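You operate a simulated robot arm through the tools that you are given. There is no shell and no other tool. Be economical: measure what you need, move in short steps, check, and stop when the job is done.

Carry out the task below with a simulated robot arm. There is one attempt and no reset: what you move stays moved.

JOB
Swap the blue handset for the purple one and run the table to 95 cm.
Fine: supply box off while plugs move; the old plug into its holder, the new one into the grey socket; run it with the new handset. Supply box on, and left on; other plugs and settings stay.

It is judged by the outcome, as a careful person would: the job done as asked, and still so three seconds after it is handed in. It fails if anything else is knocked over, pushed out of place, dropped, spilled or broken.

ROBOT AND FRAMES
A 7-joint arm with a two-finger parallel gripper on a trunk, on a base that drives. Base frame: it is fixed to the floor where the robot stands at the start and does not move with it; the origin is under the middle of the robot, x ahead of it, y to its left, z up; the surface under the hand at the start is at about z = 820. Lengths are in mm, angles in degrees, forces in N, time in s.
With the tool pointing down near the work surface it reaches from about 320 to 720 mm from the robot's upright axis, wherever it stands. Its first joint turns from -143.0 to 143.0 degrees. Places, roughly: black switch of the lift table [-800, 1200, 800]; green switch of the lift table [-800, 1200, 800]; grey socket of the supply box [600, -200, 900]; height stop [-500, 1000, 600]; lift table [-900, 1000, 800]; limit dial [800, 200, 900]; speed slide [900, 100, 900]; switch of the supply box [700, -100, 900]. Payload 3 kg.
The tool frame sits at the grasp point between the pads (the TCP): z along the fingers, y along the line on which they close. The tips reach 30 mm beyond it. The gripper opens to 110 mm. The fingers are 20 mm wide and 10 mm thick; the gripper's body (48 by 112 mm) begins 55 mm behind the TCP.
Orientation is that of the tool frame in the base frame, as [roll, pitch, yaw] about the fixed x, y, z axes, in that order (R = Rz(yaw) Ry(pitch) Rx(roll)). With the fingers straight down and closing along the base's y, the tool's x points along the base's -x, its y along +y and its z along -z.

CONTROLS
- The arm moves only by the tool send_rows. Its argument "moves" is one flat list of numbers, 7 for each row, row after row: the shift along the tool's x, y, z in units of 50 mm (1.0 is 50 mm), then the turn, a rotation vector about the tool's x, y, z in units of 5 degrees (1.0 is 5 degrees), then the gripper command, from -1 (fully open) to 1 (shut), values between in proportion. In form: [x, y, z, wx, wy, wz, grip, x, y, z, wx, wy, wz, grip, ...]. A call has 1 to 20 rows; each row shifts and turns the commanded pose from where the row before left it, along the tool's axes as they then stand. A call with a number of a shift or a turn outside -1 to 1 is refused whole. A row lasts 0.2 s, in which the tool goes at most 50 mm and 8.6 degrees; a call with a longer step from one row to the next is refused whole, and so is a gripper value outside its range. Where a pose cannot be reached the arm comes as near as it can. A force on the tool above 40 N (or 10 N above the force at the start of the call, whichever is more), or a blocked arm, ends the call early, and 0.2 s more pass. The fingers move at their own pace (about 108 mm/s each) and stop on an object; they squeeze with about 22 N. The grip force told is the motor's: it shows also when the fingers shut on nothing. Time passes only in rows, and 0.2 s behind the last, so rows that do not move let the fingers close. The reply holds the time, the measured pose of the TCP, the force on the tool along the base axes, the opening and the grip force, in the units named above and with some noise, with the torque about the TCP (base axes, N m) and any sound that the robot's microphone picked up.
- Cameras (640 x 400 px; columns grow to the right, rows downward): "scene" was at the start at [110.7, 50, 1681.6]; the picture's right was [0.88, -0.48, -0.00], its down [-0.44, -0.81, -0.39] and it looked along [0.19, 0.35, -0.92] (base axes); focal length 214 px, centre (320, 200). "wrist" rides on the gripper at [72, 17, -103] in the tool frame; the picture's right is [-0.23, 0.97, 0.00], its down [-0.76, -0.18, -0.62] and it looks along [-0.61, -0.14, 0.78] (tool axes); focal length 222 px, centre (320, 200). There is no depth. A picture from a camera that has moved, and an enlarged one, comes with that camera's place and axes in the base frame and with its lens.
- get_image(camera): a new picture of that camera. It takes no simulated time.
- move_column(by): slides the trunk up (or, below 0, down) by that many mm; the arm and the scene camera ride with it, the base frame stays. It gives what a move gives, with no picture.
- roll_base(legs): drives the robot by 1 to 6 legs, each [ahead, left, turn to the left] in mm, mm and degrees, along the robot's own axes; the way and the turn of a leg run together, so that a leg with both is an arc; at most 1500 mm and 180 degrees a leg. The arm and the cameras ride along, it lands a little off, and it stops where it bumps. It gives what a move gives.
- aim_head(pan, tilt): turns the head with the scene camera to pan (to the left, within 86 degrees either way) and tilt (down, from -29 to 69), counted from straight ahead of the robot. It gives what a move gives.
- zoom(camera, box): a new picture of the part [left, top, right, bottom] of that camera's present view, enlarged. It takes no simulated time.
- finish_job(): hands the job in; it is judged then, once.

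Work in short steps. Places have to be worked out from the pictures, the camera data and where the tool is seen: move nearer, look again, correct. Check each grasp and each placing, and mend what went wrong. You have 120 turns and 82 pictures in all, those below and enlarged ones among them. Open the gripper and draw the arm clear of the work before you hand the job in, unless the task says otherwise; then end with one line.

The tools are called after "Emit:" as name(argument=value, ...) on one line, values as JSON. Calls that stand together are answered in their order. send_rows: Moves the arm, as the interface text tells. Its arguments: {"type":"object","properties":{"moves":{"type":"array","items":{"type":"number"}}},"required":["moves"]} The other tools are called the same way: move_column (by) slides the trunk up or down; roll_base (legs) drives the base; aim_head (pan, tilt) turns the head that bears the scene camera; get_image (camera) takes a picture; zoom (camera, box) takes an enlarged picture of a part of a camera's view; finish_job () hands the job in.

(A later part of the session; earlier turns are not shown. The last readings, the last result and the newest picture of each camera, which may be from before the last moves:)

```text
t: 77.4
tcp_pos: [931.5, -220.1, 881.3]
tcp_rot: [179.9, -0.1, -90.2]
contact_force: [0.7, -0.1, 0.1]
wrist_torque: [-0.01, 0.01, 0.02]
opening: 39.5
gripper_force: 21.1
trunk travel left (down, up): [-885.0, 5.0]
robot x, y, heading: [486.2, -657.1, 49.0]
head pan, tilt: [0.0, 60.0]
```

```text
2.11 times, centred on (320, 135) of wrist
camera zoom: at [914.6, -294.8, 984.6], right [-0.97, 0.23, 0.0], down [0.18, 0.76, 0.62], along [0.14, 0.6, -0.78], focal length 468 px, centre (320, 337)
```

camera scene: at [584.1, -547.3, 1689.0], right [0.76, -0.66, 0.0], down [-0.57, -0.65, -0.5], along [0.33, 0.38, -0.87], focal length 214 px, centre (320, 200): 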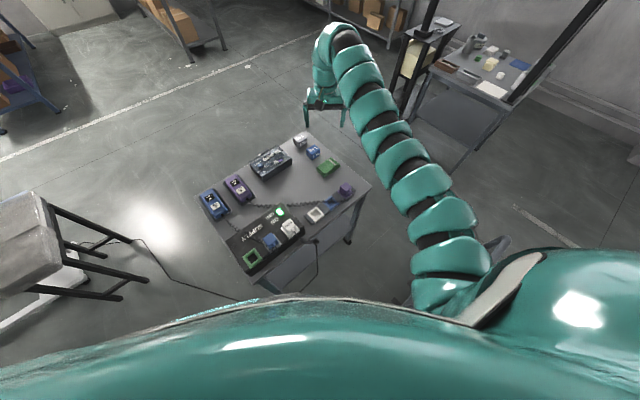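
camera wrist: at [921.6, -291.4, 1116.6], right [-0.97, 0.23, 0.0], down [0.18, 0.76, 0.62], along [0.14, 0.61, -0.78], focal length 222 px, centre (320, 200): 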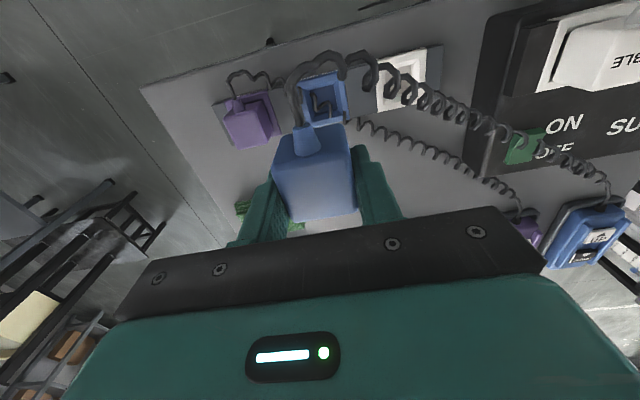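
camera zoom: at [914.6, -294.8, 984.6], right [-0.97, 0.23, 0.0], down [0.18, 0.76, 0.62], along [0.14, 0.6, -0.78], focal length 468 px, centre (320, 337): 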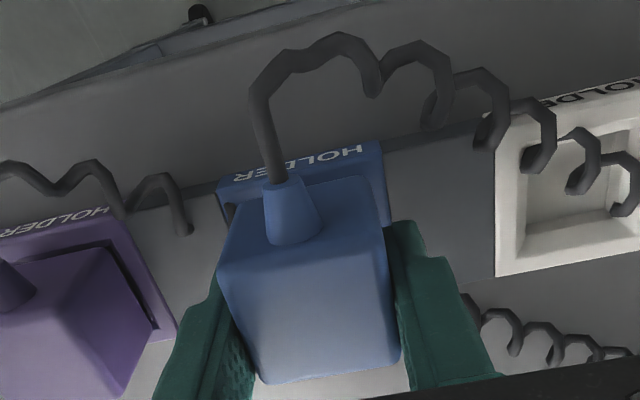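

Emit:
send_rows(moves=[0, 0, 0.1, 0, 0, 0, 1, 0, 0, 0.1, 0, 0, 0, 1, 0, 0, 0.1, 0, 0, 0, 1, 0, 0, 0.1, 0, 0, 0, 1])

Emit:
zoom(camera="wrist", box=[180, 40, 460, 230])

```text
t: 78.5
tcp_pos: [931.0, -218.9, 863.7]
tcp_rot: [-179.9, 0.1, -90.2]
contact_force: [-0.4, -0.2, 9.4]
wrist_torque: [-0.08, 0.27, 0.1]
opening: 39.5
gripper_force: 21.3
trunk travel left (down, up): [-885.0, 5.0]
robot x, y, heading: [480.7, -658.1, 49.1]
head pan, tilt: [0.0, 60.0]
stopped in row 4: the force on the tool passed its limit at 59 N (the readings are from after the stop); the commanded pose is now the measured one
```

```text
2.11 times, centred on (320, 135) of wrist
camera zoom: at [914.4, -293.7, 967.5], right [-0.97, 0.23, 0.0], down [0.18, 0.76, 0.63], along [0.14, 0.61, -0.78], focal length 468 px, centre (320, 337)
```

zoom: 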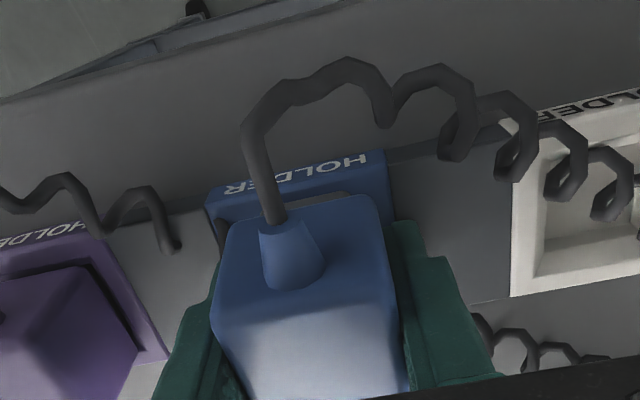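

Stop at z≈864 matches fingertips on the holder frame, i.e. seated. Release a little, raise and inspect.

Emit:
send_rows(moves=[0, 0, 0, 0, 0, 0, -0.1, 0, 0, 0, 0, 0, 0, -0.1, 0, 0, -0.3, 0, 0, 0, -0.1, 0, 0, -0.6, 0, 0, 0, -0.1, 0, 0, -0.6, 0, 0, 0, -0.1, 0, 0, -0.9, 0, 0, 0, -0.1, 0, 0, 0, 0, 0, 0, -0.1])

Emit:
zoom(camera="wrist", box=[180, 40, 460, 230])

```text
t: 80.0
tcp_pos: [931.3, -222.7, 980.8]
tcp_rot: [-180.0, 0.0, -90.0]
contact_force: [-0.3, -0.6, 0.1]
wrist_torque: [0.0, -0.01, 0.02]
opening: 60.6
gripper_force: 0.1
trunk travel left (down, up): [-885.0, 5.0]
robot x, y, heading: [486.0, -655.8, 49.1]
head pan, tilt: [0.0, 60.0]
```

```text
2.11 times, centred on (320, 135) of wrist
camera zoom: at [915.5, -296.9, 1084.8], right [-0.97, 0.23, 0.0], down [0.18, 0.76, 0.62], along [0.14, 0.61, -0.78], focal length 468 px, centre (320, 337)
```

zoom: 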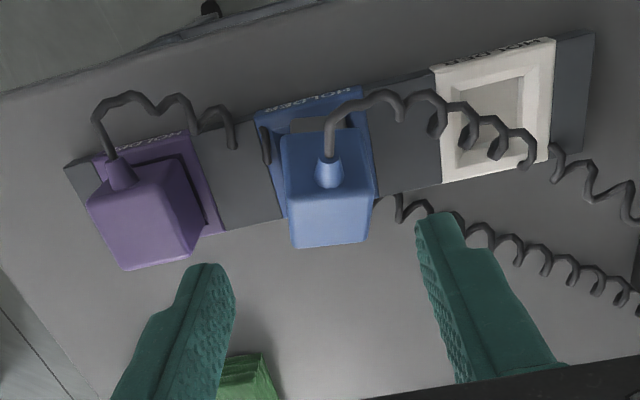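

Emit:
zoom(camera="wrist", box=[210, 70, 360, 165])

Emit:
zoom(camera="scene", box=[310, 170, 380, 220])

```text
4.21 times, centred on (285, 118) of wrist
camera zoom: at [915.5, -296.9, 1084.8], right [-0.97, 0.23, 0.0], down [0.18, 0.76, 0.62], along [0.14, 0.61, -0.78], focal length 935 px, centre (467, 547)
```

zoom: 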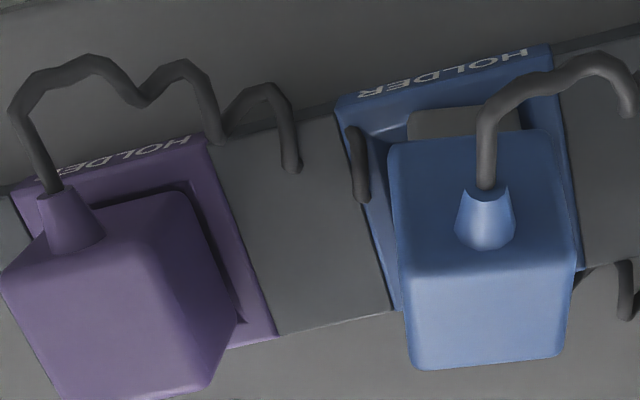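

```text
8.00 times, centred on (345, 195) of scene
camera zoom: at [584.3, -547.1, 1749.0], right [0.76, -0.66, 0.0], down [-0.57, -0.65, -0.5], along [0.33, 0.38, -0.87], focal length 1716 px, centre (120, 240)
```

zoom: 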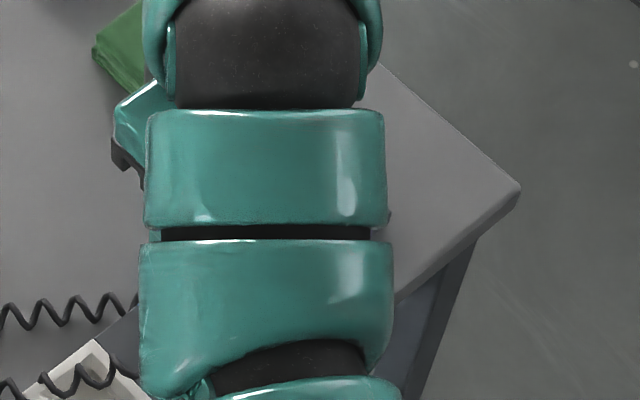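

The blue plug is not seated: it leans ~20° toward +y in the holder. I'll tilt the tool to match it, look, then re-grip it.

Emit:
send_rows(moves=[-0.65, -0.01, 0.2, 0, 0, 0, -0.27, -0.65, 0, 0.2, 0, 0, 0, -0.27, 0, 0, 0, 0, 0.92, 0, -0.27, 0, 0, 0, 0, 0.92, 0, -0.27, 0, 0, 0, 0, 0.92, 0, -0.27, 0, 0, 0, 0, 0.92, 0, -0.27, 0, 0, 0, 0, 0.92, 0, -0.27])

Emit:
zoom(camera="wrist", box=[180, 30, 460, 230])

```text
t: 81.7
tcp_pos: [932.2, -155.7, 962.2]
tcp_rot: [180.0, -16.1, -90.1]
contact_force: [-0.1, -0.5, 0.9]
wrist_torque: [0.01, 0.0, 0.02]
opening: 70.0
gripper_force: 0.0
out of reach, approached as far as the arm can: row 7
trunk travel left (down, up): [-885.0, 5.0]
robot x, y, heading: [487.4, -658.3, 49.2]
head pan, tilt: [0.0, 60.0]
```

```text
2.00 times, centred on (320, 130) of wrist
camera zoom: at [915.4, -198.2, 1082.7], right [-0.97, 0.22, -0.06], down [0.18, 0.9, 0.39], along [0.14, 0.37, -0.92], focal length 444 px, centre (320, 340)
```

zoom: 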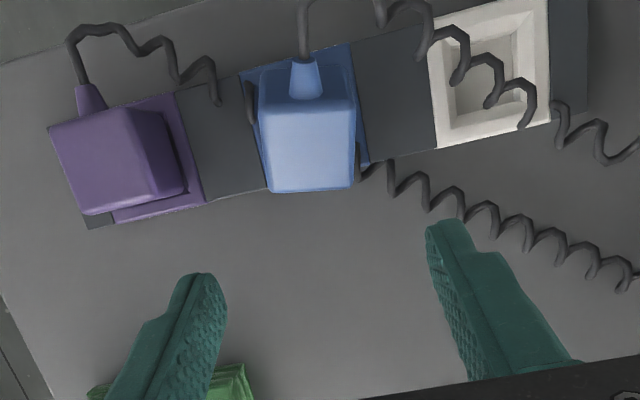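

Triangulated: plug top centre ≈(932,-203,881), tilted ~33° about x. Grip faces are the ±x ones, so grip works anyway; move lateral, try more tilt, then descend.

Emit:
send_rows(moves=[0.48, 0, 0, 0, 0, 0, -0.27, 0, 0, 0.5, 0, 0, 0, -0.27, 0, 0, 0.2, 0, 0.8, 0, -0.27, 0, 0, 0.1, 0, 0.8, 0, -0.27])

Emit:
zoom(camera="wrist", box=[180, 30, 460, 230])

```text
t: 82.7
tcp_pos: [932.6, -187.7, 936.1]
tcp_rot: [179.9, -20.0, -90.1]
contact_force: [0.3, -0.2, -0.6]
wrist_torque: [0.0, 0.0, -0.01]
opening: 69.9
gripper_force: 0.1
out of reach, approached as far as the arm can: row 4
trunk travel left (down, up): [-885.0, 5.0]
robot x, y, heading: [488.6, -656.8, 48.8]
head pan, tilt: [0.0, 60.0]
```

```text
2.00 times, centred on (320, 130) of wrist
camera zoom: at [916.2, -222.5, 1058.3], right [-0.97, 0.22, -0.08], down [0.18, 0.93, 0.32], along [0.14, 0.3, -0.94], focal length 444 px, centre (320, 340)
```

zoom: 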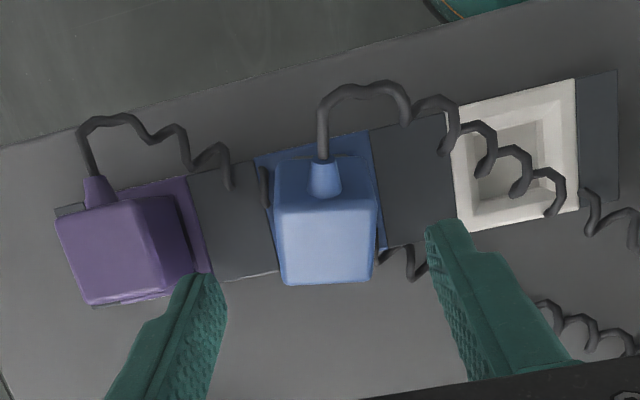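

Emit:
send_rows(moves=[-0.07, 0, 0.4, 0, 0, 0, -0.27, 0, 0, 0.4, 0, 0, 0, -0.27, 0, 0, 0.25, 0, 0, 0, -0.27])

Emit:
get_image(camera="wrist")

```text
t: 83.5
tcp_pos: [929.6, -204.2, 896.8]
tcp_rot: [179.9, -20.2, -90.1]
contact_force: [-0.3, 0.1, -0.1]
wrist_torque: [0.03, 0.01, -0.03]
opening: 69.9
gripper_force: 0.0
out of reach, approached as far as the arm can: row 1, 2
trunk travel left (down, up): [-885.0, 5.0]
robot x, y, heading: [481.7, -660.0, 48.9]
head pan, tilt: [0.0, 60.0]
```

```text
36 pictures are left
camera wrist: at [913.2, -239.1, 1019.8], right [-0.97, 0.22, -0.08], down [0.18, 0.93, 0.32], along [0.14, 0.3, -0.94], focal length 222 px, centre (320, 200)
```

wrist: 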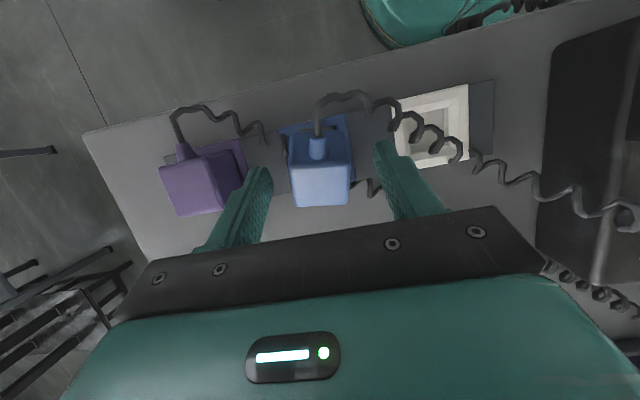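

Emit:
send_rows(moves=[0.03, 0, 0.16, 0, -0.2, 0, -0.27, 0, 0, 0, 0, 0, 0, 1, 0, 0, 0, 0, 0, 0, 1, 0, 0, 0, 0, 0, 0, 1])

```text
t: 84.5
tcp_pos: [931.0, -206.4, 891.4]
tcp_rot: [-179.9, -19.0, -90.3]
contact_force: [4.3, 0.3, 9.4]
wrist_torque: [0.07, -0.41, -0.05]
opening: 42.1
gripper_force: 22.3
trunk travel left (down, up): [-885.0, 5.0]
robot x, y, heading: [485.5, -653.8, 49.3]
head pan, tilt: [0.0, 60.0]
```

Gripped. Lift straight up and rotate the tool back toward vertical, then look.

Emit:
send_rows(moves=[0.065, 0, -0.19, 0, 0, 0, 1, 0.13, 0, -0.38, 0, 0, 0, 1, 0.2, 0, -0.57, 0, 0, 0, 1, 0.2, 0, -0.57, 0, 0, 0, 1, 0, 0, 0, 0, -1, 0, 1, 0, 0, 0, 0, -1, 0, 1, 0, 0, 0, 0, -1, 0, 1, 0, 0, 0, 0, -1, 0, 1])

Emit:
zoom(camera="wrist", box=[180, 30, 460, 230])

```text
t: 86.2
tcp_pos: [930.6, -205.6, 980.9]
tcp_rot: [179.9, 1.1, -90.1]
contact_force: [1.2, -0.4, -0.8]
wrist_torque: [-0.02, 0.01, 0.0]
opening: 39.0
gripper_force: 22.1
trunk travel left (down, up): [-885.0, 5.0]
robot x, y, heading: [485.7, -655.8, 49.0]
head pan, tilt: [0.0, 60.0]
```

```text
2.00 times, centred on (320, 130) of wrist
camera zoom: at [913.4, -283.1, 1082.7], right [-0.97, 0.23, 0.0], down [0.18, 0.75, 0.64], along [0.14, 0.62, -0.77], focal length 444 px, centre (320, 340)
```

zoom: 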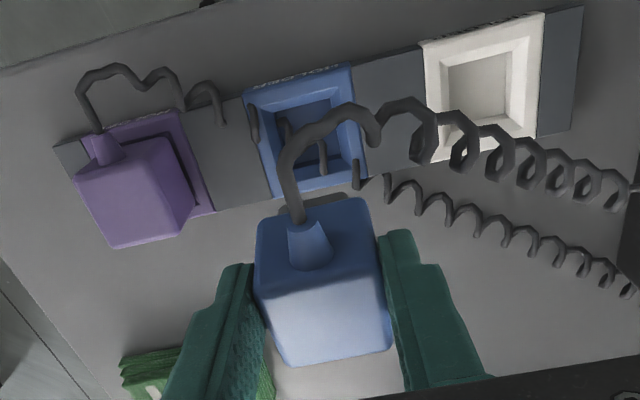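

Plug still ~18° off upright in the grip; tilt the tool a further -18° to make the plug vertical, and check.

Emit:
send_rows(moves=[0, 0, 0, 0, -0.95, 0, 1, 0, 0, 0, 0, -0.95, 0, 1, 0, 0, 0, 0, -0.95, 0, 1, 0, 0, 0, 0, -0.95, 0, 1, 0, 0, 0, 0, 0, 0, 1])

Emit:
zoom(camera="wrist", box=[180, 30, 460, 230])

Emit:
zoom(camera="scene", box=[270, 130, 400, 230])

```text
t: 87.5
tcp_pos: [963.2, -161.5, 1000.1]
tcp_rot: [179.9, 19.9, -90.1]
contact_force: [0.9, -0.5, -0.7]
wrist_torque: [0.02, 0.01, 0.01]
opening: 39.1
gripper_force: 21.5
out of reach, approached as far as the arm can: row 2, 3, 4
trunk travel left (down, up): [-885.0, 5.0]
robot x, y, heading: [485.2, -659.0, 49.2]
head pan, tilt: [0.0, 60.0]
```

```text
2.00 times, centred on (320, 130) of wrist
camera zoom: at [946.2, -267.7, 1073.2], right [-0.97, 0.22, 0.08], down [0.18, 0.5, 0.84], along [0.14, 0.84, -0.53], focal length 444 px, centre (320, 340)
```

zoom: 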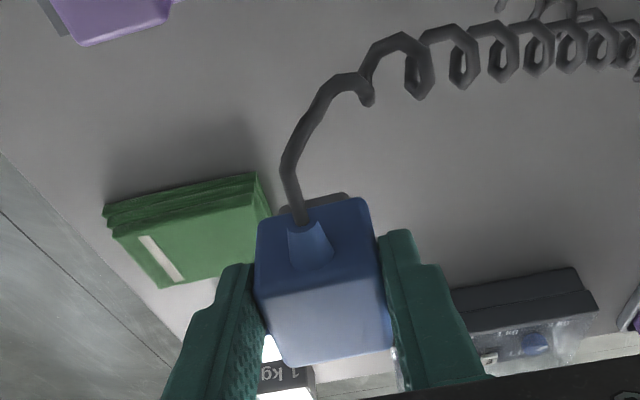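

```text
4.00 times, centred on (335, 180) of scene
camera zoom: at [583.9, -547.3, 1749.0], right [0.76, -0.66, 0.0], down [-0.57, -0.65, -0.5], along [0.33, 0.38, -0.87], focal length 858 px, centre (260, 280)
```

zoom: 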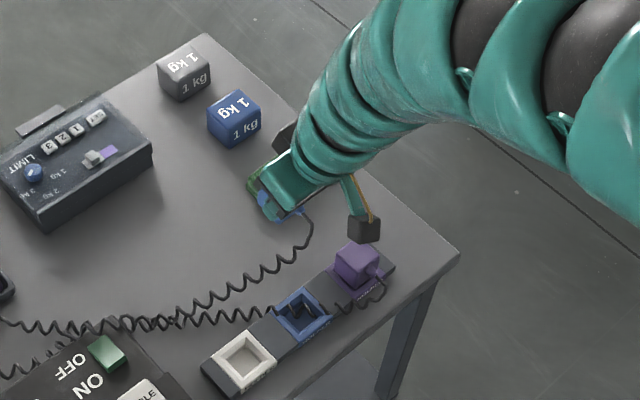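

Tilt to 20° needed moving away a bit. Test whether that tilt is reachable above the holder at lower height.

Emit:
send_rows(moves=[0.35, 0.16, 0.22, 0, 0, 0, 1, 0.35, 0.16, 0.22, 0, 0, 0, 1, 0.35, 0.16, 0.22, 0, 0, 0, 1, 0.35, 0.16, 0.22, 0, 0, 0, 1])

```text
t: 88.5
tcp_pos: [946.9, -184.0, 949.7]
tcp_rot: [180.0, 19.9, -90.1]
contact_force: [0.0, -0.2, -0.8]
wrist_torque: [-0.03, 0.01, -0.02]
opening: 39.0
gripper_force: 21.9
out of reach, approached as far as the arm can: row 1, 2, 3, 4
trunk travel left (down, up): [-885.0, 5.0]
robot x, y, heading: [488.0, -659.0, 48.9]
head pan, tilt: [0.0, 60.0]
```

Nearly reachable; back the base 70 mm to gain margin.

Emit:
roll_base(legs=[[-70, 0, 0]])

```text
t: 89.5
tcp_pos: [900.7, -237.9, 950.6]
tcp_rot: [-180.0, 20.0, -90.1]
contact_force: [-0.1, -0.5, -1.1]
wrist_torque: [0.01, -0.02, 0.01]
opening: 39.3
gripper_force: 21.8
trunk travel left (down, up): [-885.0, 5.0]
robot x, y, heading: [438.3, -710.6, 48.9]
head pan, tilt: [0.0, 60.0]
```

Emit:
send_rows(moves=[-0.2, -0.21, 0.1, 0, 0, 0, 1, -0.2, -0.21, 0.11, 0, 0, 0, 1, -0.19, -0.2, 0.11, 0, 0, 0, 1])

Emit:
get_image(camera="wrist")

Emit:
zoom(camera="scene", box=[280, 140, 380, 220])

```text
t: 90.3
tcp_pos: [932.1, -204.0, 943.7]
tcp_rot: [179.9, 19.8, -90.1]
contact_force: [0.6, -1.2, -0.5]
wrist_torque: [-0.02, 0.03, -0.01]
opening: 39.3
gripper_force: 21.7
trunk travel left (down, up): [-885.0, 5.0]
robot x, y, heading: [442.2, -708.0, 48.8]
head pan, tilt: [0.0, 60.0]
```

```text
32 pictures are left
camera wrist: at [915.3, -309.1, 1016.6], right [-0.97, 0.22, 0.08], down [0.18, 0.5, 0.84], along [0.14, 0.84, -0.53], focal length 222 px, centre (320, 200)
```

wrist: 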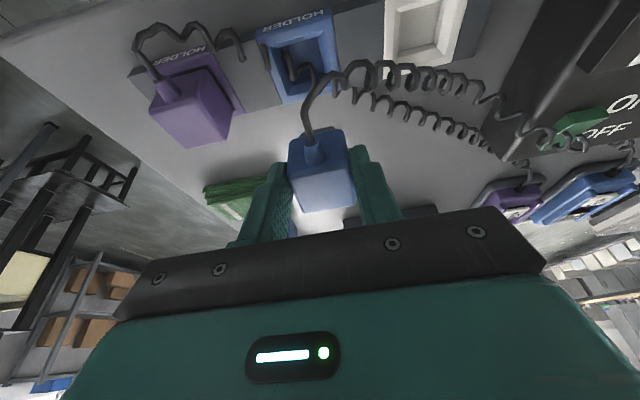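

```text
5.00 times, centred on (330, 180) of scene
camera zoom: at [539.2, -599.1, 1748.9], right [0.75, -0.66, 0.0], down [-0.57, -0.65, -0.5], along [0.33, 0.38, -0.87], focal length 1072 px, centre (270, 300)
```

zoom: 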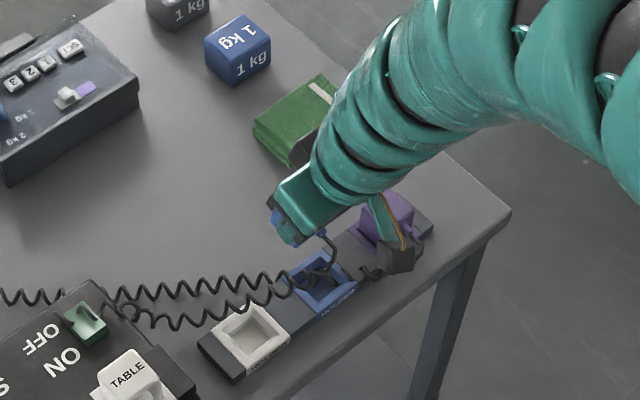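

Rethinking with the seated purple and the grey socket: the true hole centre is ~6 mm more +y than I used (≈(933,-214.5)). Zoom closely to measure the plug's pose in the grip.

Emit:
zoom(camera="wrist", box=[260, 110, 390, 220])

```text
3.64 times, centred on (325, 165) of wrist
camera zoom: at [915.3, -309.1, 1016.6], right [-0.97, 0.22, 0.08], down [0.18, 0.5, 0.84], along [0.14, 0.84, -0.53], focal length 808 px, centre (302, 327)
```

zoom: 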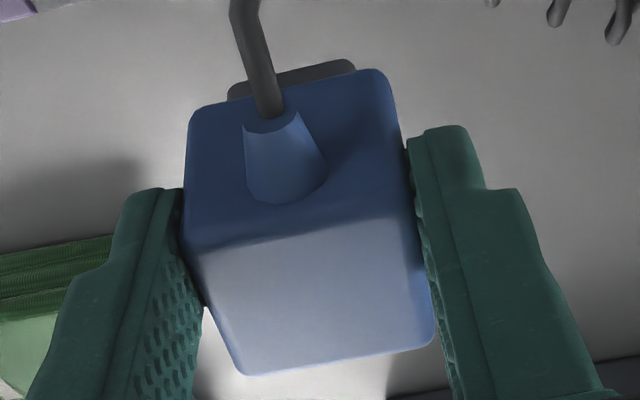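

Refined: plug axis sits ~11 mm +y of the TCP with ~16° tilt in the grip; hole axis ≈(933,-220.5). Set tilt 16° and move above.

Emit:
send_rows(moves=[0, 0, 0, 0, 0.76, 0, 1, 0.35, -0.02, 0.2, 0, 0, 0, 1, 0.34, 0, 0.2, 0, 0, 0, 1, 0, 0, 0, 0, 0, 0, 1])

Emit:
zoom(camera="wrist", box=[180, 30, 460, 230])

```text
t: 91.3
tcp_pos: [931.5, -231.1, 915.1]
tcp_rot: [179.9, 16.1, -90.2]
contact_force: [0.5, 0.0, -0.4]
wrist_torque: [0.02, -0.03, 0.01]
opening: 39.5
gripper_force: 22.2
trunk travel left (down, up): [-885.0, 5.0]
robot x, y, heading: [441.1, -706.1, 48.7]
head pan, tilt: [0.0, 60.0]
```

```text
2.00 times, centred on (320, 130) of wrist
camera zoom: at [914.2, -331.2, 995.2], right [-0.97, 0.22, 0.06], down [0.18, 0.56, 0.81], along [0.14, 0.8, -0.58], focal length 444 px, centre (320, 340)
```

zoom: 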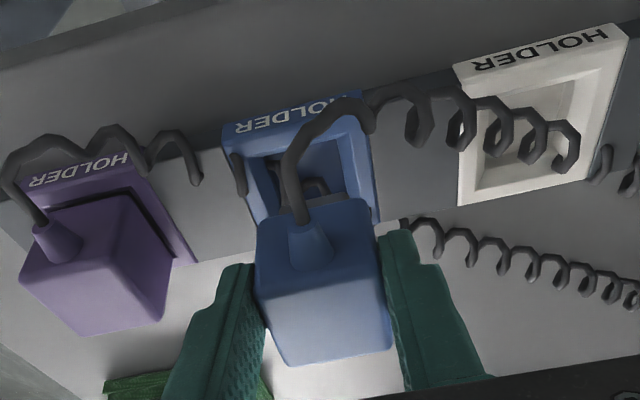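

Emit:
send_rows(moves=[0.028, -0.03, 0.096, 0, 0, 0, 1, 0.028, 0, 0.096, 0, 0, 0, 1, 0.028, 0, 0.096, 0, 0, 0, 1, 0.028, 0, 0.096, 0, 0, 0, 1, 0.028, 0, 0.096, 0, 0, 0, 1])

Emit:
zoom(camera="wrist", box=[180, 30, 460, 230])

```text
t: 92.5
tcp_pos: [933.9, -231.2, 889.8]
tcp_rot: [179.9, 16.1, -90.0]
contact_force: [0.6, -0.1, -0.2]
wrist_torque: [-0.04, 0.02, 0.0]
opening: 39.4
gripper_force: 22.2
trunk travel left (down, up): [-885.0, 5.0]
robot x, y, heading: [445.2, -709.7, 49.2]
head pan, tilt: [0.0, 60.0]
```

```text
2.00 times, centred on (320, 130) of wrist
camera zoom: at [916.6, -332.3, 969.7], right [-0.97, 0.22, 0.06], down [0.18, 0.56, 0.81], along [0.14, 0.8, -0.58], focal length 444 px, centre (320, 340)
```

zoom: 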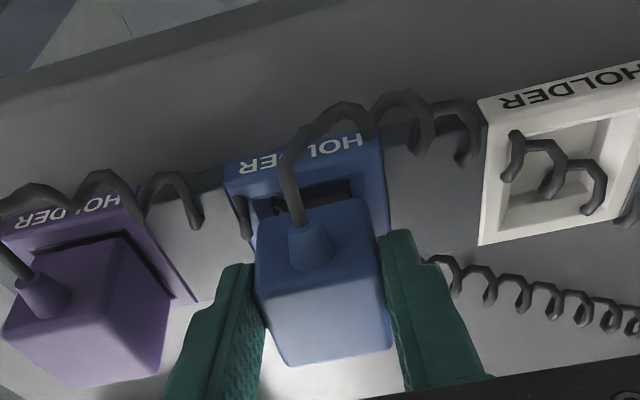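

Alignment looks like the purple neighbour's. Continue down.

Emit:
send_rows(moves=[0.022, 0, 0.077, 0, 0, 0, 1, 0.022, 0, 0.077, 0, 0, 0, 1, 0.022, 0, 0.077, 0, 0, 0, 1, 0.022, 0, 0.077, 0, 0, 0, 1, 0.022, 0, 0.077, 0, 0, 0, 1])

Emit:
zoom(camera="wrist", box=[180, 30, 460, 230])

```text
t: 93.7
tcp_pos: [933.1, -229.6, 870.9]
tcp_rot: [-180.0, 16.3, -90.1]
contact_force: [-0.1, 4.5, 13.5]
wrist_torque: [0.27, -0.02, 0.01]
opening: 39.6
gripper_force: 22.7
trunk travel left (down, up): [-885.0, 5.0]
robot x, y, heading: [440.2, -705.8, 49.1]
head pan, tilt: [0.0, 60.0]
```

```text
2.00 times, centred on (320, 130) of wrist
camera zoom: at [917.0, -331.5, 950.2], right [-0.97, 0.22, 0.06], down [0.18, 0.56, 0.81], along [0.14, 0.8, -0.58], focal length 444 px, centre (320, 340)
```

zoom: 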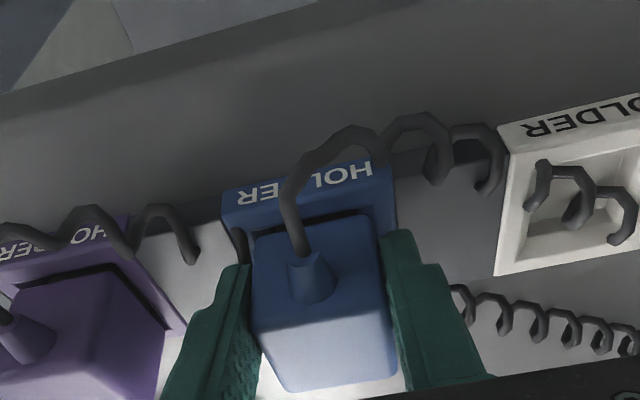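

It now looks like the purple plug's seat, with light force. Press a little further.

Emit:
send_rows(moves=[0.017, 0, 0.058, 0, 0, 0, 1, 0.017, 0, 0.058, 0, 0, 0, 1, 0.017, 0, 0.058, 0, 0, 0, 1])

```text
t: 94.6
tcp_pos: [934.3, -231.2, 865.8]
tcp_rot: [-179.8, 16.4, -90.2]
contact_force: [-8.2, -9.2, 31.2]
wrist_torque: [-0.29, 0.93, 0.3]
opening: 39.3
gripper_force: 22.3
trunk travel left (down, up): [-885.0, 5.0]
robot x, y, heading: [441.3, -709.0, 48.8]
head pan, tilt: [0.0, 60.0]
stopped in row 3: the force on the tool passed its limit at 43 N (the readings are from after the stop); the commanded pose is now the measured one
```

Release gently (open to ~62 mm), retreat along the tool axis and check.

Emit:
send_rows(moves=[0, 0, -0.02, 0, 0, 0, -0.12, 0, 0, 0, 0, 0, 0, -0.12, 0, 0, 0, 0, 0, 0, -0.12, 0, 0, -0.3, 0, 0, 0, -0.12, 0, 0, -0.6, 0, 0, 0, -0.12, 0, 0, -0.6, 0, 0, 0, -0.12, 0, 0, -0.6, 0, 0, 0, -0.12])

Emit:
zoom(camera="wrist", box=[180, 20, 460, 220])

```text
t: 96.2
tcp_pos: [937.5, -259.9, 964.7]
tcp_rot: [-179.6, 16.2, -89.9]
contact_force: [0.4, 0.6, -0.1]
wrist_torque: [0.01, 0.01, 0.0]
opening: 61.8
gripper_force: 0.1
trunk travel left (down, up): [-885.0, 5.0]
robot x, y, heading: [440.7, -707.8, 49.1]
head pan, tilt: [0.0, 60.0]
```

```text
2.00 times, centred on (320, 120) of wrist
camera zoom: at [919.2, -361.7, 1043.0], right [-0.97, 0.22, 0.06], down [0.17, 0.56, 0.81], along [0.15, 0.8, -0.58], focal length 444 px, centre (320, 360)
```

zoom: 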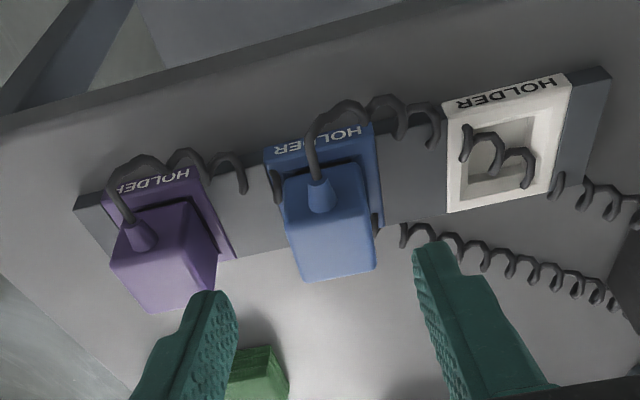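

Blue plug is seated like the purple one. Bring the tool vertical and up, then drive forward 70 mm for reach to the purple plug.

Emit:
send_rows(moves=[0, 0, -0.4, 0, 0.81, 0, -0.27, 0, 0, -0.4, 0, 0.81, 0, -0.27, 0, 0, 0, 0, 0.81, 0, -0.27, 0, 0, 0, 0, 0.81, 0, -0.27])

Emit:
roll_base(legs=[[72, 0, 0]])

Emit:
zoom(camera="scene", box=[310, 160, 390, 220])

```text
t: 97.2
tcp_pos: [921.4, -259.9, 991.5]
tcp_rot: [-179.8, 0.0, -90.2]
contact_force: [0.3, -0.1, -0.3]
wrist_torque: [-0.03, -0.02, 0.01]
opening: 69.8
gripper_force: 0.1
out of reach, approached as far as the arm can: row 1, 2
trunk travel left (down, up): [-885.0, 5.0]
robot x, y, heading: [438.9, -711.2, 48.9]
head pan, tilt: [0.0, 60.0]
```

```text
t: 98.2
tcp_pos: [967.7, -202.6, 989.7]
tcp_rot: [179.9, 0.0, -90.0]
contact_force: [0.8, 0.0, -0.4]
wrist_torque: [0.01, 0.05, 0.0]
opening: 70.0
gripper_force: 0.0
trunk travel left (down, up): [-885.0, 5.0]
robot x, y, heading: [487.7, -652.8, 49.2]
head pan, tilt: [0.0, 60.0]
```

```text
6.67 times, centred on (350, 190) of scene
camera zoom: at [587.6, -543.4, 1748.8], right [0.76, -0.66, 0.0], down [-0.57, -0.65, -0.5], along [0.33, 0.38, -0.87], focal length 1430 px, centre (120, 267)
```

zoom: 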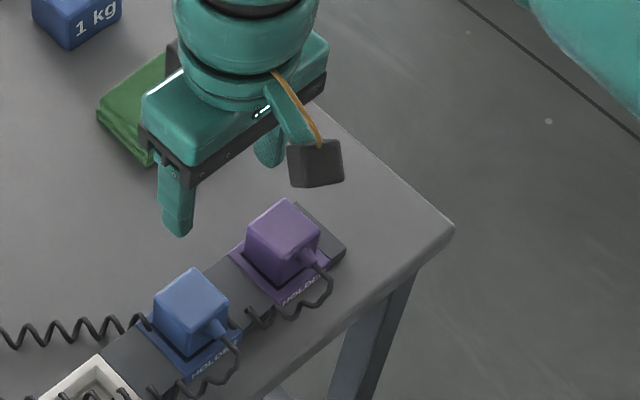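

Both plugs look identically seated. Move above the purple plug.

Emit:
send_rows(moves=[0.17, -0.54, 0, 0, 0, 0, -0.27, 0.18, -0.54, 0, 0, 0, 0, -0.27, 0, 0, 0, 0, 0, 0, -0.27])

Emit:
zoom(camera="wrist", box=[220, 40, 420, 190])

```text
t: 99.0
tcp_pos: [1023.5, -222.6, 991.9]
tcp_rot: [-179.9, 0.1, -90.0]
contact_force: [-0.4, -0.6, -1.6]
wrist_torque: [0.0, -0.01, 0.0]
opening: 69.9
gripper_force: 0.0
trunk travel left (down, up): [-885.0, 5.0]
robot x, y, heading: [484.5, -655.2, 49.1]
head pan, tilt: [0.0, 60.0]
```

```text
2.67 times, centred on (320, 115) of wrist
camera zoom: at [1005.7, -297.2, 1095.6], right [-0.97, 0.23, 0.0], down [0.18, 0.76, 0.62], along [0.14, 0.61, -0.78], focal length 592 px, centre (320, 427)
```

zoom: 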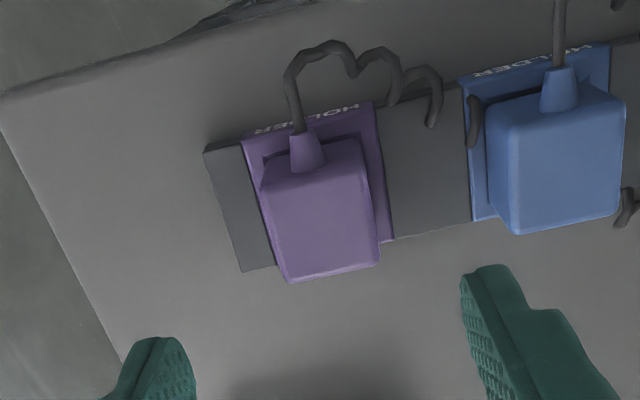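

Purple plug centre ≈(1022,-220). Descend to TCP z≈872 and close.

Emit:
send_rows(moves=[-0.03, 0.03, 0.5, 0, 0, 0, -0.27, 0, 0, 0.6, 0, 0, 0, -0.27, 0, 0, 0.5, 0, 0, 0, -0.27, 0, 0, 0.4, 0, 0, 0, -0.27, 0, 0, 0.2, 0, 0, 0, -0.27, 0, 0, 0.2, 0, 0, 0, -0.27, 0, 0, 0, 0, 0, 0, -0.27])

Emit:
get_image(camera="wrist")

```text
t: 100.6
tcp_pos: [1021.0, -220.7, 871.7]
tcp_rot: [-179.9, 0.2, -90.1]
contact_force: [-0.3, 0.6, 0.0]
wrist_torque: [0.03, 0.04, -0.01]
opening: 69.9
gripper_force: 0.0
trunk travel left (down, up): [-885.0, 5.0]
robot x, y, heading: [487.5, -655.4, 48.9]
head pan, tilt: [0.0, 60.0]
```

```text
23 pictures are left
camera wrist: at [1004.1, -295.4, 975.4], right [-0.97, 0.23, 0.0], down [0.18, 0.76, 0.62], along [0.14, 0.61, -0.78], focal length 222 px, centre (320, 200)
```

wrist: 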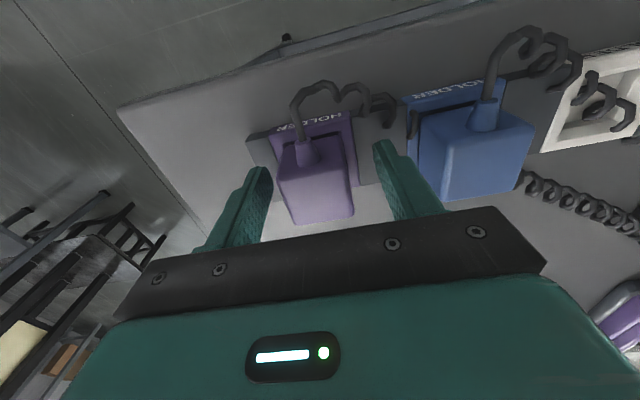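

Close, then lift straight up.

Emit:
send_rows(moves=[0, 0, 0, 0, 0, 0, 1, 0, 0, 0, 0, 0, 0, 1, 0, 0, 0, 0, 0, 0, 1, 0, 0, 0, 0, 0, 0, 1])

Emit:
send_rows(moves=[0, 0, -0.1, 0, 0, 0, 1, 0, 0, -0.2, 0, 0, 0, 1, 0, 0, -0.4, 0, 0, 0, 1, 0, 0, -0.7, 0, 0, 0, 1, 0, 0, -0.7, 0, 0, 0, 1, 0, 0, -0.7, 0, 0, 0, 1])

Emit:
zoom(camera="wrist", box=[200, 40, 440, 220])

```text
t: 101.6
tcp_pos: [1021.8, -220.5, 871.6]
tcp_rot: [-179.9, 0.2, -90.1]
contact_force: [7.4, 0.7, 4.2]
wrist_torque: [0.03, -0.3, -0.01]
opening: 39.7
gripper_force: 22.0
trunk travel left (down, up): [-885.0, 5.0]
robot x, y, heading: [490.4, -655.6, 49.1]
head pan, tilt: [0.0, 60.0]
```

```text
t: 103.0
tcp_pos: [1019.7, -220.3, 1013.2]
tcp_rot: [-180.0, 0.2, -90.1]
contact_force: [-1.1, 0.1, -1.1]
wrist_torque: [0.01, -0.02, 0.03]
opening: 39.6
gripper_force: 21.9
trunk travel left (down, up): [-885.0, 5.0]
robot x, y, heading: [488.2, -653.0, 49.2]
head pan, tilt: [0.0, 60.0]
```

```text
2.22 times, centred on (320, 130) of wrist
camera zoom: at [1002.1, -296.0, 1117.1], right [-0.97, 0.23, 0.0], down [0.18, 0.76, 0.63], along [0.14, 0.61, -0.78], focal length 494 px, centre (320, 356)
```

zoom: 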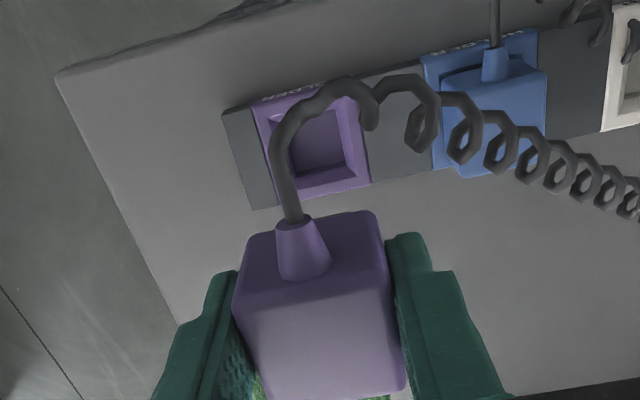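

Purple plug is held upright and centred. Carry it over the grey socket.

Emit:
send_rows(moves=[0, 0.664, 0, 0, 0, 0, 1, 0, 0.664, 0, 0, 0, 0, 1, 0, 0.664, 0, 0, 0, 0, 1, 0, 0.664, 0, 0, 0, 0, 1, 0, 0.664, 0, 0, 0, 0, 1, 0, 0.664, 0, 0, 0, 0, 1, 0, 0.664, 0, 0, 0, 0, 1, 0, 0.664, 0, 0, 0, 0, 1, 0, 0.664, 0, 0, 0, 0, 1, 0, 0.664, 0, 0, 0, 0, 1, 0, 0.664, 0, 0, 0, 0, 1, 0, 0.664, 0, 0, 0, 0, 1, 0, 0, 0, 0, 0, 0, 1])

Emit:
zoom(camera="wrist", box=[200, 40, 440, 220])

```text
t: 105.8
tcp_pos: [636.4, -171.0, 979.6]
tcp_rot: [-180.0, 0.1, -90.2]
contact_force: [-0.5, 0.0, -1.1]
wrist_torque: [0.02, 0.02, -0.03]
opening: 39.4
gripper_force: 21.8
out of reach, approached as far as the arm can: row 1, 2, 3, 4, 5, 6, 7, 8, 9
trunk travel left (down, up): [-885.0, 5.0]
robot x, y, heading: [487.3, -656.3, 49.0]
head pan, tilt: [0.0, 60.0]
```

```text
2.22 times, centred on (320, 130) of wrist
camera zoom: at [619.2, -246.1, 1083.5], right [-0.97, 0.23, 0.0], down [0.18, 0.76, 0.62], along [0.14, 0.61, -0.78], focal length 494 px, centre (320, 356)
```

zoom: 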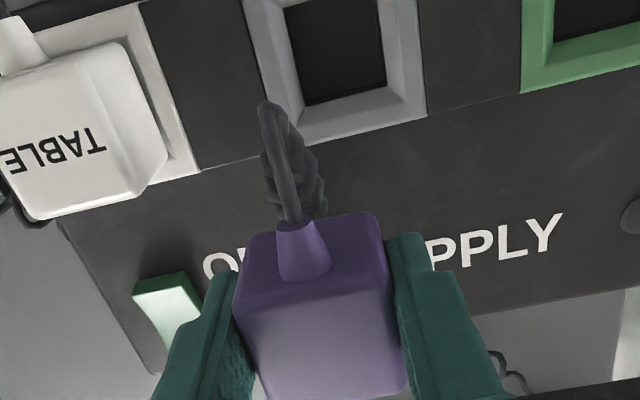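

Emit:
send_rows(moves=[0.5, 0.155, -0.05, 0, 0, 0, 1, 0.49, 0.155, -0.05, 0, 0, 0, 1, 0, 0, 0, 0, 0, 0, 1])

Emit:
zoom(camera="wrist", box=[200, 40, 440, 220])

```text
t: 106.6
tcp_pos: [618.8, -175.8, 981.4]
tcp_rot: [-179.9, 0.1, -90.2]
contact_force: [0.0, 0.6, -1.3]
wrist_torque: [-0.02, -0.05, 0.01]
opening: 39.5
gripper_force: 21.5
out of reach, approached as far as the arm can: row 1, 2
trunk travel left (down, up): [-885.0, 5.0]
robot x, y, heading: [488.8, -653.3, 49.4]
head pan, tilt: [0.0, 60.0]
```

```text
2.22 times, centred on (320, 130) of wrist
camera zoom: at [600.7, -250.5, 1084.8], right [-0.97, 0.23, 0.0], down [0.18, 0.76, 0.62], along [0.14, 0.61, -0.78], focal length 494 px, centre (320, 356)
```

zoom: 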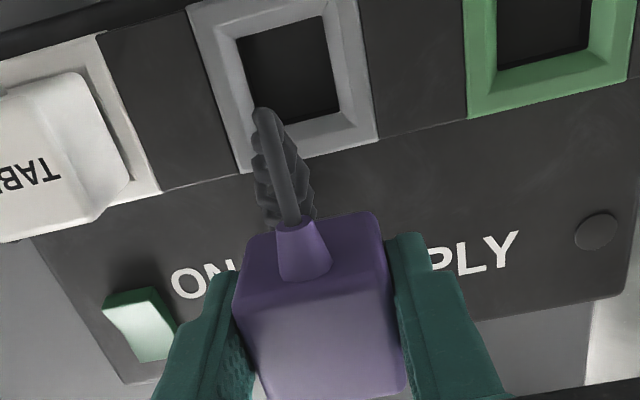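

The arm is in a limit on the near side; back the base 60 mm to shift outward.

Emit:
roll_base(legs=[[-60, 0, 0]])

Emit:
send_rows(moves=[0, -0.4, 0, 0, 0, 0, 1, 0, -0.4, 0, 0, 0, 0, 1, 0, 0, 0, 0, 0, 0, 1])

```text
t: 107.6
tcp_pos: [577.2, -221.4, 980.9]
tcp_rot: [-179.9, 0.0, -90.3]
contact_force: [-0.4, -1.0, -1.1]
wrist_torque: [0.0, -0.03, -0.02]
opening: 39.4
gripper_force: 21.9
trunk travel left (down, up): [-885.0, 5.0]
robot x, y, heading: [447.0, -695.5, 49.0]
head pan, tilt: [0.0, 60.0]
```

```text
t: 108.4
tcp_pos: [618.7, -216.3, 981.8]
tcp_rot: [-179.9, -0.2, -90.0]
contact_force: [0.2, -0.3, -0.9]
wrist_torque: [0.0, -0.01, 0.0]
opening: 39.6
gripper_force: 22.0
out of reach, approached as far as the arm can: row 2
trunk travel left (down, up): [-885.0, 5.0]
robot x, y, heading: [448.9, -699.7, 49.0]
head pan, tilt: [0.0, 60.0]
```

Emit:
roll_base(legs=[[-40, 0, 0]])

Emit:
send_rows(moves=[-0.25, -0.29, 0.1, 0, 0, 0, 1, -0.26, -0.29, 0.1, 0, 0, 0, 1, 0, 0, 0, 0, 0, 0, 1])

Emit:
zoom(camera="wrist", box=[200, 40, 440, 220])

```text
t: 109.2
tcp_pos: [591.9, -248.2, 982.4]
tcp_rot: [-179.8, -0.2, -90.1]
contact_force: [-0.6, -0.4, -0.9]
wrist_torque: [0.03, 0.0, 0.0]
opening: 39.5
gripper_force: 21.5
trunk travel left (down, up): [-885.0, 5.0]
robot x, y, heading: [423.9, -726.5, 48.8]
head pan, tilt: [0.0, 60.0]
```

```text
t: 110.0
tcp_pos: [621.7, -221.0, 971.4]
tcp_rot: [-179.8, -0.4, -90.1]
contact_force: [-0.2, 0.5, -1.0]
wrist_torque: [0.0, -0.01, -0.02]
opening: 39.6
gripper_force: 21.6
trunk travel left (down, up): [-885.0, 5.0]
robot x, y, heading: [422.1, -730.8, 48.9]
head pan, tilt: [0.0, 60.0]
```

```text
2.22 times, centred on (320, 130) of wrist
camera zoom: at [604.6, -295.3, 1075.5], right [-0.97, 0.23, 0.0], down [0.18, 0.76, 0.62], along [0.14, 0.6, -0.78], focal length 494 px, centre (320, 356)
```

zoom: 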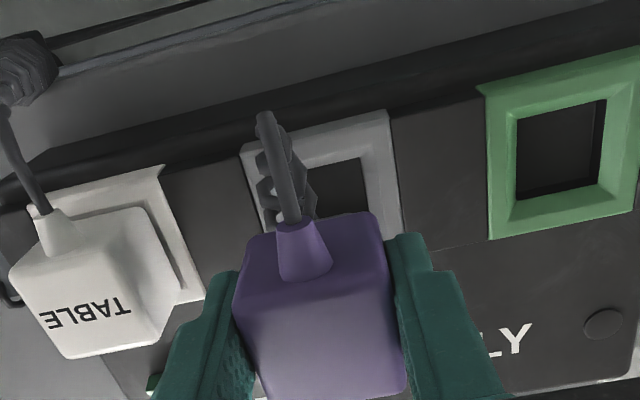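

Frame centre ≈(619,-222). Shift x by -2.5 mm and descend.

Emit:
send_rows(moves=[0, 0.048, 0.24, 0, 0, 0, 1, 0, 0, 0.2, 0, 0, 0, 1, 0, 0, 0.16, 0, 0, 0, 1, 0, 0, 0.1, 0, 0, 0, 1, 0, 0, 0, 0, 0, 0, 1])

Emit:
zoom(camera="wrist", box=[200, 40, 440, 220])

```text
t: 111.2
tcp_pos: [619.3, -221.1, 936.0]
tcp_rot: [-179.8, -0.2, -90.1]
contact_force: [0.4, -0.3, -0.2]
wrist_torque: [0.0, -0.02, 0.01]
opening: 39.6
gripper_force: 22.5
trunk travel left (down, up): [-885.0, 5.0]
robot x, y, heading: [425.3, -730.8, 48.9]
head pan, tilt: [0.0, 60.0]
```

```text
2.22 times, centred on (320, 130) of wrist
camera zoom: at [603.0, -296.0, 1040.2], right [-0.97, 0.23, 0.0], down [0.18, 0.76, 0.62], along [0.14, 0.6, -0.78], focal length 494 px, centre (320, 356)
```

zoom: 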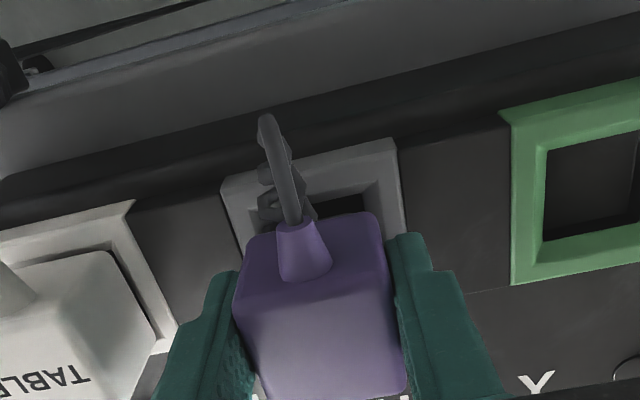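

Emit:
send_rows(moves=[0, 0.01, 0.08, 0, 0, 0, 1, 0, 0, 0.08, 0, 0, 0, 1, 0, 0, 0.08, 0, 0, 0, 1, 0, 0, 0, 0, 0, 0, 1])

Emit:
zoom(camera="wrist", box=[200, 40, 440, 220])

```text
t: 112.2
tcp_pos: [618.8, -221.5, 925.9]
tcp_rot: [-179.8, -0.1, -90.0]
contact_force: [1.1, -0.8, 16.7]
wrist_torque: [0.08, 0.0, 0.02]
opening: 39.7
gripper_force: 21.8
trunk travel left (down, up): [-885.0, 5.0]
robot x, y, heading: [424.6, -729.5, 49.2]
head pan, tilt: [0.0, 60.0]
```

```text
2.22 times, centred on (320, 130) of wrist
camera zoom: at [601.5, -297.2, 1029.1], right [-0.97, 0.23, 0.0], down [0.18, 0.76, 0.62], along [0.15, 0.61, -0.78], focal length 494 px, centre (320, 356)
```

zoom: 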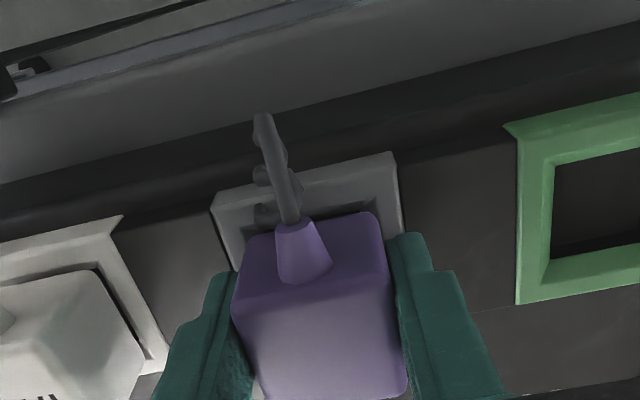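

Contact begins near the expected seat; press gently further.

Emit:
send_rows(moves=[0, 0, 0.05, 0, 0, 0, 1, 0, 0, 0.05, 0, 0, 0, 1, 0, 0, 0.05, 0, 0, 0, 1])

Emit:
zoom(camera="wrist", box=[200, 40, 440, 220])

```text
t: 113.2
tcp_pos: [618.3, -222.8, 920.1]
tcp_rot: [-179.8, 0.0, -90.2]
contact_force: [-1.7, -9.9, 30.5]
wrist_torque: [-0.47, 0.54, 0.26]
opening: 39.5
gripper_force: 21.8
trunk travel left (down, up): [-885.0, 5.0]
robot x, y, heading: [424.8, -727.6, 49.0]
head pan, tilt: [0.0, 60.0]
stopped in row 3: the force on the tool passed its limit at 42 N (the readings are from after the stop); the commanded pose is now the measured one
```

```text
2.22 times, centred on (320, 130) of wrist
camera zoom: at [600.9, -297.4, 1022.7], right [-0.97, 0.23, 0.0], down [0.18, 0.76, 0.62], along [0.15, 0.61, -0.78], focal length 494 px, centre (320, 356)
```

zoom: 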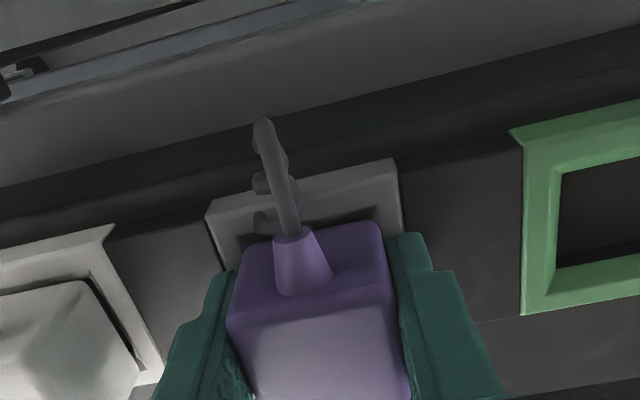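

Height and gap match the earlier seated blue plug. Release and retreat to inspect.

Emit:
send_rows(moves=[0, 0, -0.02, 0, 0, 0, -0.15, 0, 0, 0, 0, 0, 0, -0.15, 0, 0, 0, 0, 0, 0, -0.15, 0, 0, -0.3, 0, 0, 0, -0.15, 0, 0, -0.5, 0, 0, 0, -0.15, -0.5, 0, -0.3, 0, 0, 0, -0.15, -0.5, -0.5, 0, 0, 0, 0, 0.5, -0.5, -0.5, 0, 0, 0, 0, 1])

Emit:
zoom(camera="wrist", box=[240, 0, 480, 180])

Emit:
zoom(camera="scene", box=[240, 180, 360, 270])

```text
t: 115.0
tcp_pos: [667.2, -143.6, 973.2]
tcp_rot: [-179.9, -0.3, -90.1]
contact_force: [0.3, -0.8, -0.9]
wrist_torque: [-0.03, 0.03, -0.01]
opening: 0.0
gripper_force: 21.9
trunk travel left (down, up): [-885.0, 5.0]
robot x, y, heading: [423.3, -730.7, 49.0]
head pan, tilt: [0.0, 60.0]
```

```text
2.22 times, centred on (360, 90) of wrist
camera zoom: at [650.0, -218.3, 1077.3], right [-0.97, 0.23, 0.0], down [0.18, 0.76, 0.62], along [0.15, 0.6, -0.78], focal length 494 px, centre (231, 444)
```

zoom: 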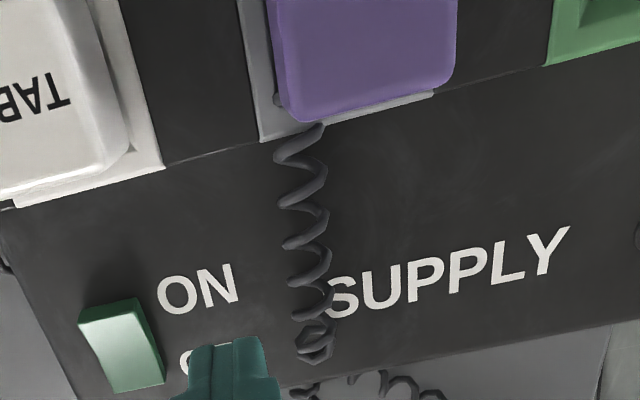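

```text
4.44 times, centred on (300, 225) of scene
camera zoom: at [521.6, -618.2, 1748.9], right [0.76, -0.66, 0.0], down [-0.57, -0.65, -0.5], along [0.33, 0.38, -0.87], focal length 953 px, centre (409, 89)
```

zoom: 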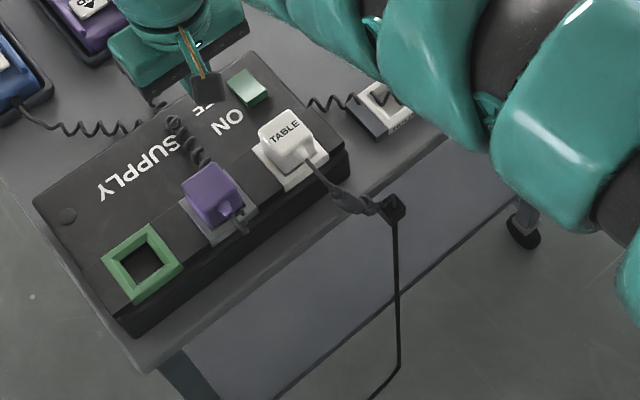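

Emit:
zoom(camera="scene", box=[270, 200, 325, 240])

```text
10.00 times, centred on (298, 220) of scene
camera zoom: at [521.6, -618.2, 1748.9], right [0.76, -0.66, 0.0], down [-0.57, -0.65, -0.5], along [0.33, 0.38, -0.87], focal length 2145 px, centre (545, 0)
```

zoom: 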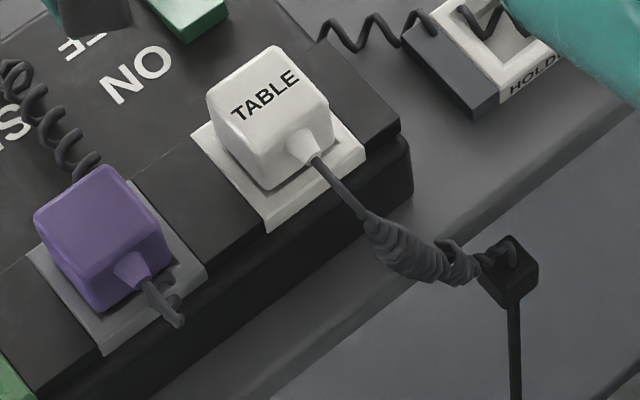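

Looks seated; I'll press its top once with closed fingers to be sure.

Emit:
send_rows(moves=[0, 0, -0.4, 0, 0, 0, 1, 0.52, 0.32, 0, 0, 0, 0, 1, 0.52, 0.32, 0, 0, 0, 0, 1, 0.53, 0.32, 0, 0, 0, 0, 1, 0, 0, 0.3, 0, 0, 0, 1, 0, 0, 0.15, 0, 0, 0, 1, 0, 0, 0.1, 0, 0, 0, 1, 0, 0, 0.1, 0, 0, 0, 1, 0, 0, 0.1, 0, 0, 0, 1, 0, 0, 0.1, 0, 0, 0, 1, 0, 0, 0.1, 0, 0, 0, 1])

```text
t: 117.1
tcp_pos: [622.1, -223.2, 960.1]
tcp_rot: [-179.6, 0.3, -90.1]
contact_force: [-0.2, -13.4, 32.2]
wrist_torque: [-0.58, 0.03, 0.02]
opening: 0.0
gripper_force: 21.6
trunk travel left (down, up): [-885.0, 5.0]
robot x, y, heading: [421.6, -731.5, 49.0]
head pan, tilt: [0.0, 60.0]
stopped in row 10: the force on the tool passed its limit at 49 N (the readings are from after the stop); the commanded pose is now the measured one
```

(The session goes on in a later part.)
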